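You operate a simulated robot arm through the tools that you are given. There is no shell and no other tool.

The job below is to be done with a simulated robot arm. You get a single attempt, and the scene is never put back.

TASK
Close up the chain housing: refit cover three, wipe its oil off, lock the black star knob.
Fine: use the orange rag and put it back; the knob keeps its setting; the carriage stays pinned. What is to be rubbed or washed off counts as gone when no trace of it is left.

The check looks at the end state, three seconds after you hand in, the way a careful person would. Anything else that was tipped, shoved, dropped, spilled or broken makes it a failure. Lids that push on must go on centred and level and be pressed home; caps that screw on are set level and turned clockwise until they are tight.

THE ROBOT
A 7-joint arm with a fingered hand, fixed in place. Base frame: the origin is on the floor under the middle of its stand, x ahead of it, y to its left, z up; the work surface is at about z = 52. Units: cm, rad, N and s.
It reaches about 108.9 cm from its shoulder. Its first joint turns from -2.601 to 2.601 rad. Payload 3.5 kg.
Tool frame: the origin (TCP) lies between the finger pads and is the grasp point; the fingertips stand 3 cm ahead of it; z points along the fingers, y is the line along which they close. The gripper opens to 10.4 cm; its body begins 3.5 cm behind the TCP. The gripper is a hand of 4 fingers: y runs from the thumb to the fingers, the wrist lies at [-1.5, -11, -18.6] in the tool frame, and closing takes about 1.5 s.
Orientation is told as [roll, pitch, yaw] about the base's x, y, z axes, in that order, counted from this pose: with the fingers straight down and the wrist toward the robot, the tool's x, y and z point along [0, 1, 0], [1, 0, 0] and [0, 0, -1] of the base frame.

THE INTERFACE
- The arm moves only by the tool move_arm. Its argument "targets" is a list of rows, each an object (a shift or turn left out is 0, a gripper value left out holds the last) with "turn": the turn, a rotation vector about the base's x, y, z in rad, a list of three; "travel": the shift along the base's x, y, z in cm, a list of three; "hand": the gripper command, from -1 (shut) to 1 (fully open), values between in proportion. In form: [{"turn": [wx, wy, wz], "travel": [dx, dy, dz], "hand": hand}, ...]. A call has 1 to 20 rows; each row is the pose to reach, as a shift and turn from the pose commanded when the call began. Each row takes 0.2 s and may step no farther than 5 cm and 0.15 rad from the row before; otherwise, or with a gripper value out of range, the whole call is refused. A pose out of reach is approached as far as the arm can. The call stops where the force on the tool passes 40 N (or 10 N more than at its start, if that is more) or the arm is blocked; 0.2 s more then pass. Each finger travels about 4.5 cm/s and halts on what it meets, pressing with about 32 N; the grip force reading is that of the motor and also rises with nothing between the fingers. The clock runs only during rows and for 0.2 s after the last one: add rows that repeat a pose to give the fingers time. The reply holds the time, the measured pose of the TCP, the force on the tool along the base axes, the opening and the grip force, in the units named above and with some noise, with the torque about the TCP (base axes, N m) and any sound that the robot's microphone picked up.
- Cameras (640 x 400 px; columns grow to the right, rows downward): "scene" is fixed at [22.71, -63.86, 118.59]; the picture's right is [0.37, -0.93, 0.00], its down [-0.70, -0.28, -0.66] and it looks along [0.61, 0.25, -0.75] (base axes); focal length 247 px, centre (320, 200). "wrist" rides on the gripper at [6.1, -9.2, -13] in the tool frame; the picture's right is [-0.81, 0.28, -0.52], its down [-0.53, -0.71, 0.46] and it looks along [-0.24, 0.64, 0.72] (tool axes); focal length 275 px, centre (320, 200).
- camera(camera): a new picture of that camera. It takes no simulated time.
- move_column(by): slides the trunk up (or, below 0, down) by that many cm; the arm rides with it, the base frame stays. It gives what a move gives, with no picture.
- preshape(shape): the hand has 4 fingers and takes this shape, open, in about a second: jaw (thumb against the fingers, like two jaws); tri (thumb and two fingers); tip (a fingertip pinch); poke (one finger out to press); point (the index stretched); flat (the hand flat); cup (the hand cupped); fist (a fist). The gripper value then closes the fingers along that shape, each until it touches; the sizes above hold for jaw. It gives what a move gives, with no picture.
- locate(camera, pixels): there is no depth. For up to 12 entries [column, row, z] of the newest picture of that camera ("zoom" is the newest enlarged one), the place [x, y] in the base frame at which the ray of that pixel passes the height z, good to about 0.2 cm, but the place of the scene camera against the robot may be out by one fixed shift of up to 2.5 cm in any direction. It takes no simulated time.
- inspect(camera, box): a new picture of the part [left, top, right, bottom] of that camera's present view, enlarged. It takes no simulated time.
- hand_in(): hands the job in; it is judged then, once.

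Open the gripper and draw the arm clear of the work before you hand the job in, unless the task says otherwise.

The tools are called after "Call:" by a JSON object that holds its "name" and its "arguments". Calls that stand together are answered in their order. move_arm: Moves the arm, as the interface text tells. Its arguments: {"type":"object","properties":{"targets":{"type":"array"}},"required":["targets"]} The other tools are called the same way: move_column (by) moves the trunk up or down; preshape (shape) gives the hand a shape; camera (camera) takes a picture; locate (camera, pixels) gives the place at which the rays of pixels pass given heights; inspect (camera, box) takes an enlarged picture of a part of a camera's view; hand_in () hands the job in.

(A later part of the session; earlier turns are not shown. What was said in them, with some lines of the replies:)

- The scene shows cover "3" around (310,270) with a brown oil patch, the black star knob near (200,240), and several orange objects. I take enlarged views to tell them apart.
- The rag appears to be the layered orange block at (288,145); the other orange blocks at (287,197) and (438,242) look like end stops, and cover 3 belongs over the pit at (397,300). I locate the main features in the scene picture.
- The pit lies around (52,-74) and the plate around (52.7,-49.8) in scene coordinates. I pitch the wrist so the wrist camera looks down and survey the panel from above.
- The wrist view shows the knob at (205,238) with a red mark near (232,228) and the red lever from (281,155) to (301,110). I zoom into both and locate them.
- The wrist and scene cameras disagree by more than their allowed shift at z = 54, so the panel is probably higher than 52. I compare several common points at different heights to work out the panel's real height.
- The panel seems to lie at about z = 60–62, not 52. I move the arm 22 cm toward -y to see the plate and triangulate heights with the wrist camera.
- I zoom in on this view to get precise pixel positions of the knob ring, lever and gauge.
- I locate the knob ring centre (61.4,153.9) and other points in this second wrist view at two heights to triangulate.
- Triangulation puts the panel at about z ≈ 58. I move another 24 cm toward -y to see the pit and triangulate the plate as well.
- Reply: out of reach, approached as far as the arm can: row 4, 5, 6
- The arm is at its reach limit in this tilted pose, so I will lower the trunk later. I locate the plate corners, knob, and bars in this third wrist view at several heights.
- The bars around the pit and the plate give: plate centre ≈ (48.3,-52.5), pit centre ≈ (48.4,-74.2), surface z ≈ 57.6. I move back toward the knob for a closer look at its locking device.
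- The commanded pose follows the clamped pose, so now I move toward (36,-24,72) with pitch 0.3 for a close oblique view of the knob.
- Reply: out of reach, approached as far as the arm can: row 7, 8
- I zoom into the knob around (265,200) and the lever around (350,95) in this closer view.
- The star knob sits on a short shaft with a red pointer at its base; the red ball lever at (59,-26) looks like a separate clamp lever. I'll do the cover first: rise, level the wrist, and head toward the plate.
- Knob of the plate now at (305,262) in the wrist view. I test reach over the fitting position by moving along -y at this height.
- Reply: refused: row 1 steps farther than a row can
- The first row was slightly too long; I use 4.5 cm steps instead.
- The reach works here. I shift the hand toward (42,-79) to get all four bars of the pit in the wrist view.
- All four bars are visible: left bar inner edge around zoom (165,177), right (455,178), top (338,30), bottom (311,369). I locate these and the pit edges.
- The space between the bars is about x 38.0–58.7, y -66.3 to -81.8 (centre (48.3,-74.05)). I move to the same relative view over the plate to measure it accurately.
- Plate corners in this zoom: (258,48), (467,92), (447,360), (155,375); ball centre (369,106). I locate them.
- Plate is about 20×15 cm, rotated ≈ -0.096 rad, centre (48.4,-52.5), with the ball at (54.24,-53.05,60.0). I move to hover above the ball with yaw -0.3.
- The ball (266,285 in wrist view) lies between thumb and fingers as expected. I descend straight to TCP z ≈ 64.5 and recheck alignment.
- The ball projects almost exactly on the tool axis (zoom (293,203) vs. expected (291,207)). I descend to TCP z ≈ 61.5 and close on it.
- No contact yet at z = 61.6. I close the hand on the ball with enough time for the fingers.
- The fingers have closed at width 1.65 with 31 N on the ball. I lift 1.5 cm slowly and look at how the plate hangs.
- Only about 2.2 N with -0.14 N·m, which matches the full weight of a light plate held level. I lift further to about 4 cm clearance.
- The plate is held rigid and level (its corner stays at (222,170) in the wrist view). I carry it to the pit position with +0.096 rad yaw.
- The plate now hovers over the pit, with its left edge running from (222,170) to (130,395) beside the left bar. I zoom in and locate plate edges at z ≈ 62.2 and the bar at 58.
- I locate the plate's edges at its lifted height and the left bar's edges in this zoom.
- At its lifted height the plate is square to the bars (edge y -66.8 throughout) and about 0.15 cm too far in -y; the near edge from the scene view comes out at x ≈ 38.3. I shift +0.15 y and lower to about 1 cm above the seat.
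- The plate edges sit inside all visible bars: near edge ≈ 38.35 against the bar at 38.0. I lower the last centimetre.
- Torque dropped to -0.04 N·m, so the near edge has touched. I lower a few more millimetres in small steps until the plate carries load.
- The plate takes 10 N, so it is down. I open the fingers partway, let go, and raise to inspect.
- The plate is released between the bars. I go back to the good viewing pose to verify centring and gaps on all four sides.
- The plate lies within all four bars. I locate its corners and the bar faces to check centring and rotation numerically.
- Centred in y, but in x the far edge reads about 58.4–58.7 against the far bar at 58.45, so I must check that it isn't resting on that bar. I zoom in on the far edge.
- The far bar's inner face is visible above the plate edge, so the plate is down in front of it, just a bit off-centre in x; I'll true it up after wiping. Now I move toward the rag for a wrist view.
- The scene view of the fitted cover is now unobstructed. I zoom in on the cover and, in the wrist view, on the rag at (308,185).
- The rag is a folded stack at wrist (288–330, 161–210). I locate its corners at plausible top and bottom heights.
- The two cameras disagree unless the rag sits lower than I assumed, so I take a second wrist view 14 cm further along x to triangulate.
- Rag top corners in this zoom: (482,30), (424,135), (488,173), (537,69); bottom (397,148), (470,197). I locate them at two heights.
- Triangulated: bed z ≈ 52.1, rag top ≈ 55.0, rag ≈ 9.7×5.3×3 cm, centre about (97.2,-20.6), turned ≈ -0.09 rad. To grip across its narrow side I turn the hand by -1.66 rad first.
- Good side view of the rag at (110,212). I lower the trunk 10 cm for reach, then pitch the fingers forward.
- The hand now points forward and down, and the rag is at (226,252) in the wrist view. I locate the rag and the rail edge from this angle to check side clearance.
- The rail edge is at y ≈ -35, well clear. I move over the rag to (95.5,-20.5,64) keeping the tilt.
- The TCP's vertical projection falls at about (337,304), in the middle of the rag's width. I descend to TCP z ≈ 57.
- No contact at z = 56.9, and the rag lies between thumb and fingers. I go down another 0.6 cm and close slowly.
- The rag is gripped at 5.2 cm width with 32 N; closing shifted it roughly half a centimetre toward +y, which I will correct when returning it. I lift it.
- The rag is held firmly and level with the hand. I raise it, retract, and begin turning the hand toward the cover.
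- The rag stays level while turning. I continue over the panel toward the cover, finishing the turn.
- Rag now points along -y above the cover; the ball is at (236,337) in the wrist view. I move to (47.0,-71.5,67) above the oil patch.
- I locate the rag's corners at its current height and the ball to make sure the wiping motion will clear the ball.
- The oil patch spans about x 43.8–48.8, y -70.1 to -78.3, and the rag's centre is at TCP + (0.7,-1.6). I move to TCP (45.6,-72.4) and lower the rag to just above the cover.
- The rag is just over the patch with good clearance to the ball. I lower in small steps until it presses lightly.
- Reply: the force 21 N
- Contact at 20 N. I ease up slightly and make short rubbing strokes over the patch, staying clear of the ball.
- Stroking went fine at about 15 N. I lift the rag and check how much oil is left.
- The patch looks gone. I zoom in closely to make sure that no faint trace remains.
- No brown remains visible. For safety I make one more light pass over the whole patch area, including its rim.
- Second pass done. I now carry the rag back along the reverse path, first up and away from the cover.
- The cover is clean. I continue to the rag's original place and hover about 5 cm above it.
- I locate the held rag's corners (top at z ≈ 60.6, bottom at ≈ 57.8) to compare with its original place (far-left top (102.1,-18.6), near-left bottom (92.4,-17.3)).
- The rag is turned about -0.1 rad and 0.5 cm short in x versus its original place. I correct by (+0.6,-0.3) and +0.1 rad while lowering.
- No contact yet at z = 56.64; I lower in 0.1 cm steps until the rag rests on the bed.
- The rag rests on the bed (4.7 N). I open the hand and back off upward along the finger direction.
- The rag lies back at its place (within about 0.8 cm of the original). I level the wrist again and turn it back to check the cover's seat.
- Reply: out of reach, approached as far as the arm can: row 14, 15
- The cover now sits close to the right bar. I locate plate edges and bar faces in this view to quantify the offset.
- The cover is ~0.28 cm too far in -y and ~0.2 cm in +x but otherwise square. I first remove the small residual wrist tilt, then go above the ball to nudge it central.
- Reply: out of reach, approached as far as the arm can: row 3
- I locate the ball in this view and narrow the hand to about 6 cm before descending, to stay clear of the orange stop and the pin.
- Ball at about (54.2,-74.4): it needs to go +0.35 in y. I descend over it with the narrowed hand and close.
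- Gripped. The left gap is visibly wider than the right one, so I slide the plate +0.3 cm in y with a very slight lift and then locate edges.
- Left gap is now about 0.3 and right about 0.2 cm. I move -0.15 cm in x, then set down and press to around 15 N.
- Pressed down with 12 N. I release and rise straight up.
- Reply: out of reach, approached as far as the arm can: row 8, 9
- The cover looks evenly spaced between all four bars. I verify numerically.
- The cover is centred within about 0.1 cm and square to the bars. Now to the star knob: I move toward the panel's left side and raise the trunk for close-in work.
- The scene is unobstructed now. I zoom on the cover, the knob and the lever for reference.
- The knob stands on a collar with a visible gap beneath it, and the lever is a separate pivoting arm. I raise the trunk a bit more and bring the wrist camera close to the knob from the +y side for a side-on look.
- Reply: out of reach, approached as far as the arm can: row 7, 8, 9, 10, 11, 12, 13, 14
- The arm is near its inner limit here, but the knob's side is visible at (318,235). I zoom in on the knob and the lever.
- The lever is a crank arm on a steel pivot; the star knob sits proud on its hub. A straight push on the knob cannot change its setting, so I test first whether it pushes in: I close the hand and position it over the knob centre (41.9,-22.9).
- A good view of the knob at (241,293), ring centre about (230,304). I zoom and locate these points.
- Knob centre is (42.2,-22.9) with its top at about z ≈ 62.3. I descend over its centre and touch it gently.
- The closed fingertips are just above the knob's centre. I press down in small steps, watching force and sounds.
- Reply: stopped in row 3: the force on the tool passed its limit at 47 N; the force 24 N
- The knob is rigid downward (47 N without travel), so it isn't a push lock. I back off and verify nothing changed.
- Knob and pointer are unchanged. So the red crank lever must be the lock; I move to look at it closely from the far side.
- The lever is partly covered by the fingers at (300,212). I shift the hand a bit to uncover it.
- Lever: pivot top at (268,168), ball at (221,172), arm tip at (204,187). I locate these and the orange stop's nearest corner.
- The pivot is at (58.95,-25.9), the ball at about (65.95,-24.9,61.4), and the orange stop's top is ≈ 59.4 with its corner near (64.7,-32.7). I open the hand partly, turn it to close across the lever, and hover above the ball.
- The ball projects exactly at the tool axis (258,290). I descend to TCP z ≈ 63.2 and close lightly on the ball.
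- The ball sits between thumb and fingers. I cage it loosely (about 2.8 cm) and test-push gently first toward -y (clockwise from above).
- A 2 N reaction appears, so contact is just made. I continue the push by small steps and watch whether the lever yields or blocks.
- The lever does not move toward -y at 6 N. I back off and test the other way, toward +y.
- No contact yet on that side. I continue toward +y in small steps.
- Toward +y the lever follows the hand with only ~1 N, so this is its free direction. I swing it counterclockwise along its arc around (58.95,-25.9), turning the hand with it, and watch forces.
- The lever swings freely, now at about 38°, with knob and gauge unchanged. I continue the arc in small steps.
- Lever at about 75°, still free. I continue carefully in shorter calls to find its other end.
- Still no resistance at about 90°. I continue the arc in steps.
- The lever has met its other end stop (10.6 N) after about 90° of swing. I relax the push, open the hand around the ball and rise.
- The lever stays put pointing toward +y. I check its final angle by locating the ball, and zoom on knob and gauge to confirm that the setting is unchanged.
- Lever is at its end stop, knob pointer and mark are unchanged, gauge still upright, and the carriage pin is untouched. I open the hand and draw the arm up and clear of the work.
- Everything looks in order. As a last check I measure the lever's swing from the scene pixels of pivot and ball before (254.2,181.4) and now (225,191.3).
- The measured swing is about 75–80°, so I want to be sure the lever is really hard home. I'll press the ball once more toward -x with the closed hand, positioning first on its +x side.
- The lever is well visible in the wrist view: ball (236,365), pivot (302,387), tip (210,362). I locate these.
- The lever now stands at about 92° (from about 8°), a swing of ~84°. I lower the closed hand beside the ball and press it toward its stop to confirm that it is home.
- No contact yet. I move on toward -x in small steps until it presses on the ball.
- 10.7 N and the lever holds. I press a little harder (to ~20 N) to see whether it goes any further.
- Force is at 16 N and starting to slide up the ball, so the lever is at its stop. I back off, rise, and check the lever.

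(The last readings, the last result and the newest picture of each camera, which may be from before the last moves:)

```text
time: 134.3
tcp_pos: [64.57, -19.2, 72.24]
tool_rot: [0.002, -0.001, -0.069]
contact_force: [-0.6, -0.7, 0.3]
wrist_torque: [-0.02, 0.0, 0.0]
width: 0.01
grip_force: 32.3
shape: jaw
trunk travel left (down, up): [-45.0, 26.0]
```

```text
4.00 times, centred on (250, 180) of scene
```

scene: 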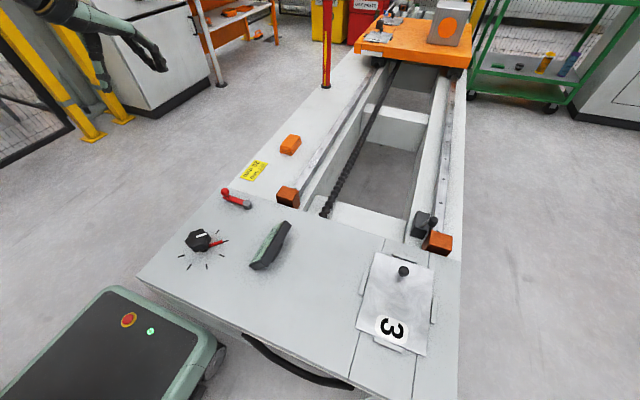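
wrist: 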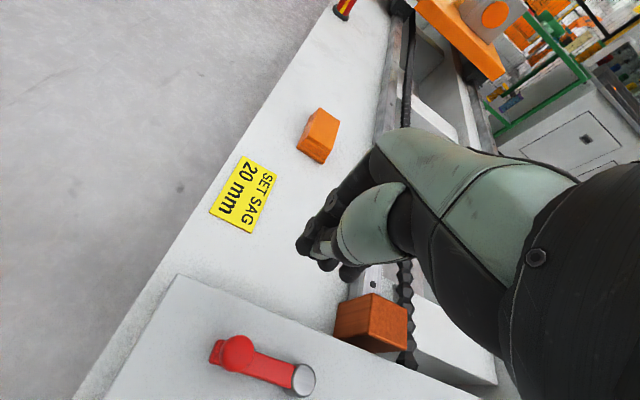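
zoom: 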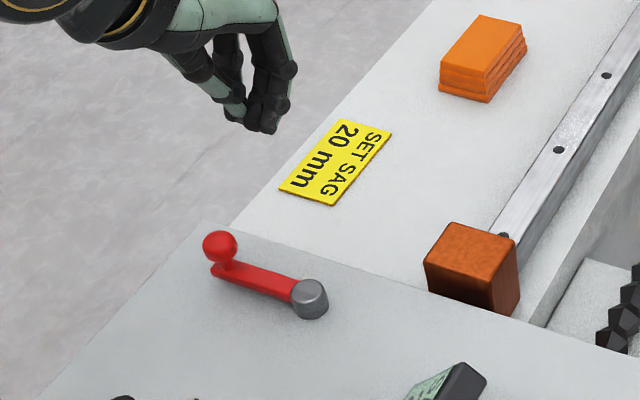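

The lever has not moved further; it is hard home. To be certain that the red bar at the knob's foot isn't itself a catch, I'll check it with a very light touch; first I shape a single finger and see where its tip is.

Call:
{"name": "preshape", "arguments": {"shape": "poke"}}

Call:
{"name": "camera", "arguments": {"camera": "wrist"}}

Call:
{"name": "inspect", "arguments": {"camera": "scene", "box": [190, 80, 310, 180]}}

```text
time: 135.2
tcp_pos: [64.65, -19.13, 72.19]
tool_rot: [0.003, -0.004, -0.071]
contact_force: [-0.4, 1.0, -1.6]
wrist_torque: [0.01, 0.02, 0.02]
width: 0.0
grip_force: 0.0
shape: poke
trunk travel left (down, up): [-45.0, 26.0]
```

```text
taken
```

wrist: 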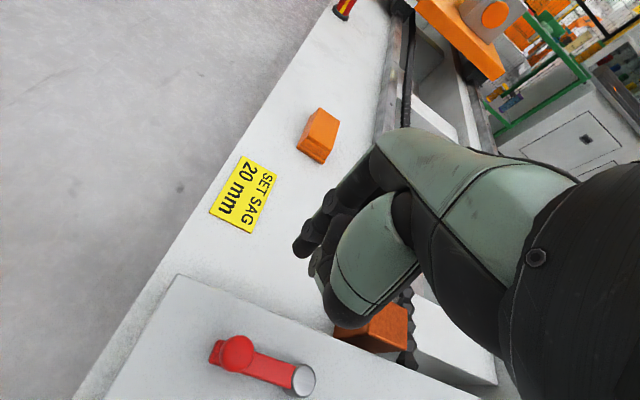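

```text
4.00 times, centred on (250, 130) of scene
```

zoom: 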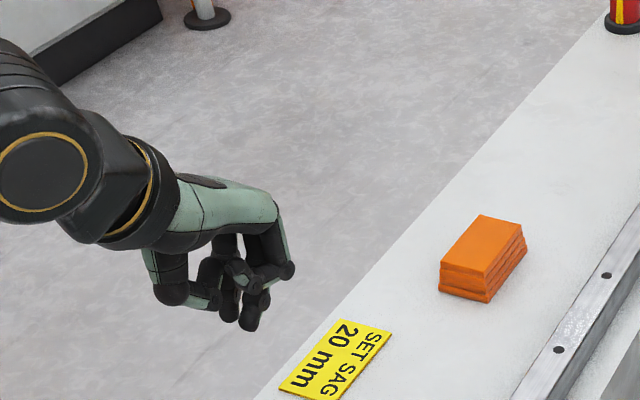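

The single-finger test would bring the curled fingers close to the knob and risk shifting its setting, so I drop it: the red bar reaches exactly to the dial ticks and is plainly the dial's pointer, while the lever has moved between its two stops. I open the hand again and draw the arm clear.

Call:
{"name": "move_arm", "arguments": {"targets": [{"travel": [0, 2, 4]}, {"travel": [0, 4, 8]}, {"travel": [-1, 7, 12]}, {"travel": [-2, 10, 16]}, {"travel": [-3, 13, 19]}, {"travel": [-3, 15, 22]}, {"travel": [-3, 15, 22]}]}}

Call:
{"name": "preshape", "arguments": {"shape": "jaw"}}

Call:
{"name": "move_arm", "arguments": {"targets": [{"hand": 1}, {"hand": 1}, {"hand": 1}, {"hand": 1}]}}

Call:
{"name": "camera", "arguments": {"camera": "scene"}}

Call:
{"name": "inspect", "arguments": {"camera": "scene", "box": [165, 160, 300, 280]}}

Call:
{"name": "inspect", "arguments": {"camera": "scene", "box": [330, 0, 490, 100]}}

```text
refused: row 3 steps farther than a row can; nothing moved
```

```text
time: 136.1
tcp_pos: [64.65, -19.26, 72.17]
tool_rot: [0.002, -0.002, -0.07]
contact_force: [-0.3, -0.3, 0.2]
wrist_torque: [-0.02, 0.01, -0.01]
width: 10.37
grip_force: 0.1
shape: jaw
trunk travel left (down, up): [-45.0, 26.0]
```

```text
time: 137.1
tcp_pos: [64.76, -19.22, 72.24]
tool_rot: [0.003, -0.001, -0.07]
contact_force: [0.1, -0.5, 0.3]
wrist_torque: [0.03, 0.0, 0.03]
width: 10.37
grip_force: 0.0
shape: jaw
trunk travel left (down, up): [-45.0, 26.0]
```

```text
taken
```

scene: 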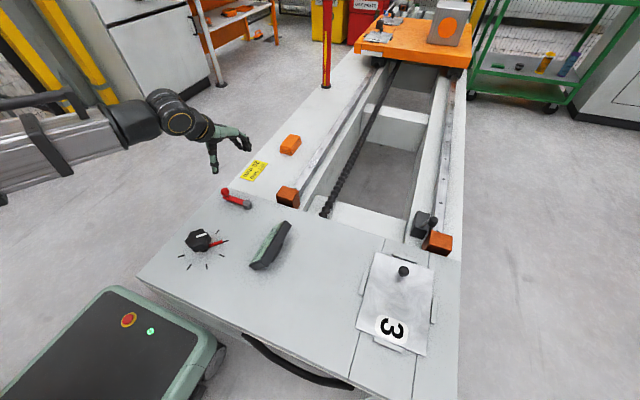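

```text
3.33 times, centred on (232, 220) of scene
```

zoom: 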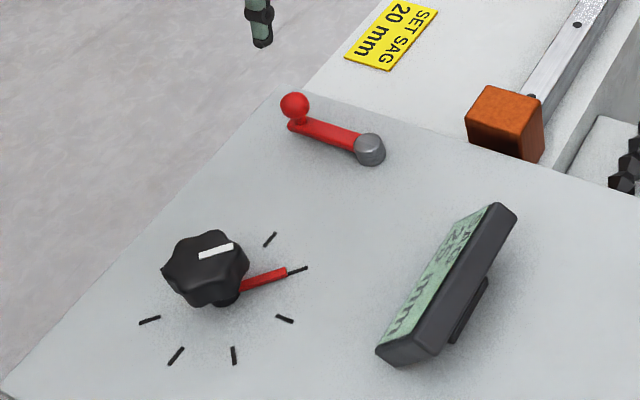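

```text
4.00 times, centred on (410, 50) of scene
```

zoom: 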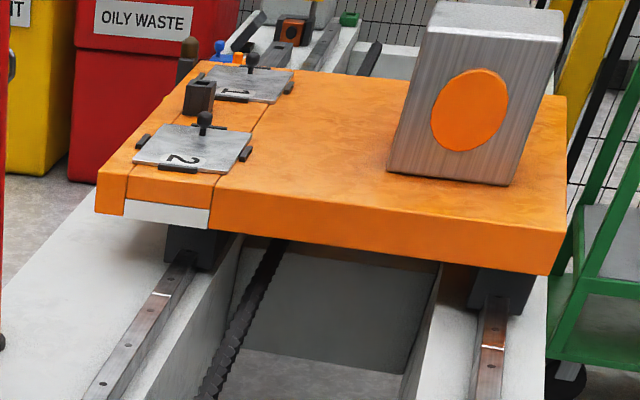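

Nothing else has moved: carriage, covers 1 and 2, gauge, pin and knob are as at the start. I raise the open hand clear of the work with shorter steps.

Call:
{"name": "move_arm", "arguments": {"targets": [{"travel": [0, 2, 4]}, {"travel": [0, 4, 8]}, {"travel": [0, 6.5, 12]}, {"travel": [0, 9, 16]}, {"travel": [0, 12, 19]}, {"travel": [0, 15, 22]}, {"travel": [0, 15, 22]}]}}

Call:
{"name": "camera", "arguments": {"camera": "scene"}}

```text
time: 138.7
tcp_pos: [64.55, -3.92, 94.23]
tool_rot: [0.002, -0.002, -0.072]
contact_force: [-1.0, -0.7, -0.3]
wrist_torque: [0.01, 0.04, 0.03]
width: 10.38
grip_force: 0.1
shape: jaw
trunk travel left (down, up): [-45.0, 26.0]
```

```text
taken
```

scene: 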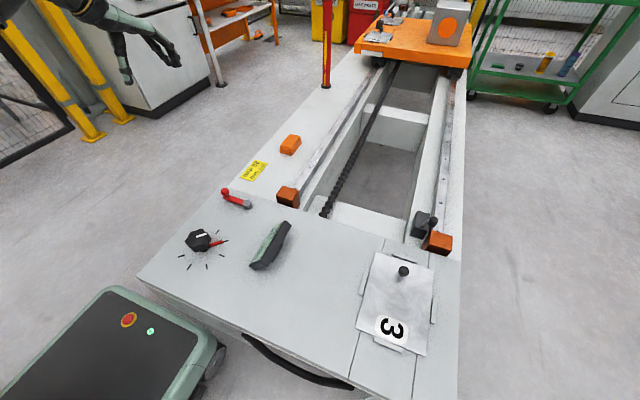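

The final picture shows cover 3 fitted and clean at (397,303), the rag back at (290,145), the lever swung to its stop at (236,199), the knob's pointer unchanged, and the arm clear with an open hand. I hand the job in.

Call:
{"name": "hand_in", "arguments": {}}

```text
The job is handed in.
```

I handed the job in. The cover and the wiping are done and checked. The lock rests on my reading that the red lever is what locks the star knob, which I couldn't confirm.

- **Cover three:** It sits level between its four bars, centred to about 0.1 cm, and I pressed it down at the ball with about 12 N.
- **Oil:** I wiped it in two passes with the orange rag. No trace shows in close-up views.
- **Rag:** It is back in its place on the bed, about 0.9 cm off its original position.
- **Star knob lock:** I pushed the knob straight down first. It did not move, even at 47 N, so it isn't a push lock. I then swung the red ball-handled lever about 84° from one stop to the other, and it stayed there. No click was heard, and I didn't try turning the knob, so as not to disturb its setting.
- **Unchanged:** The knob's white mark and red pointer are where they were. The carriage is where it was, and I never touched its pin.

The hand is open and the arm is clear of the work.
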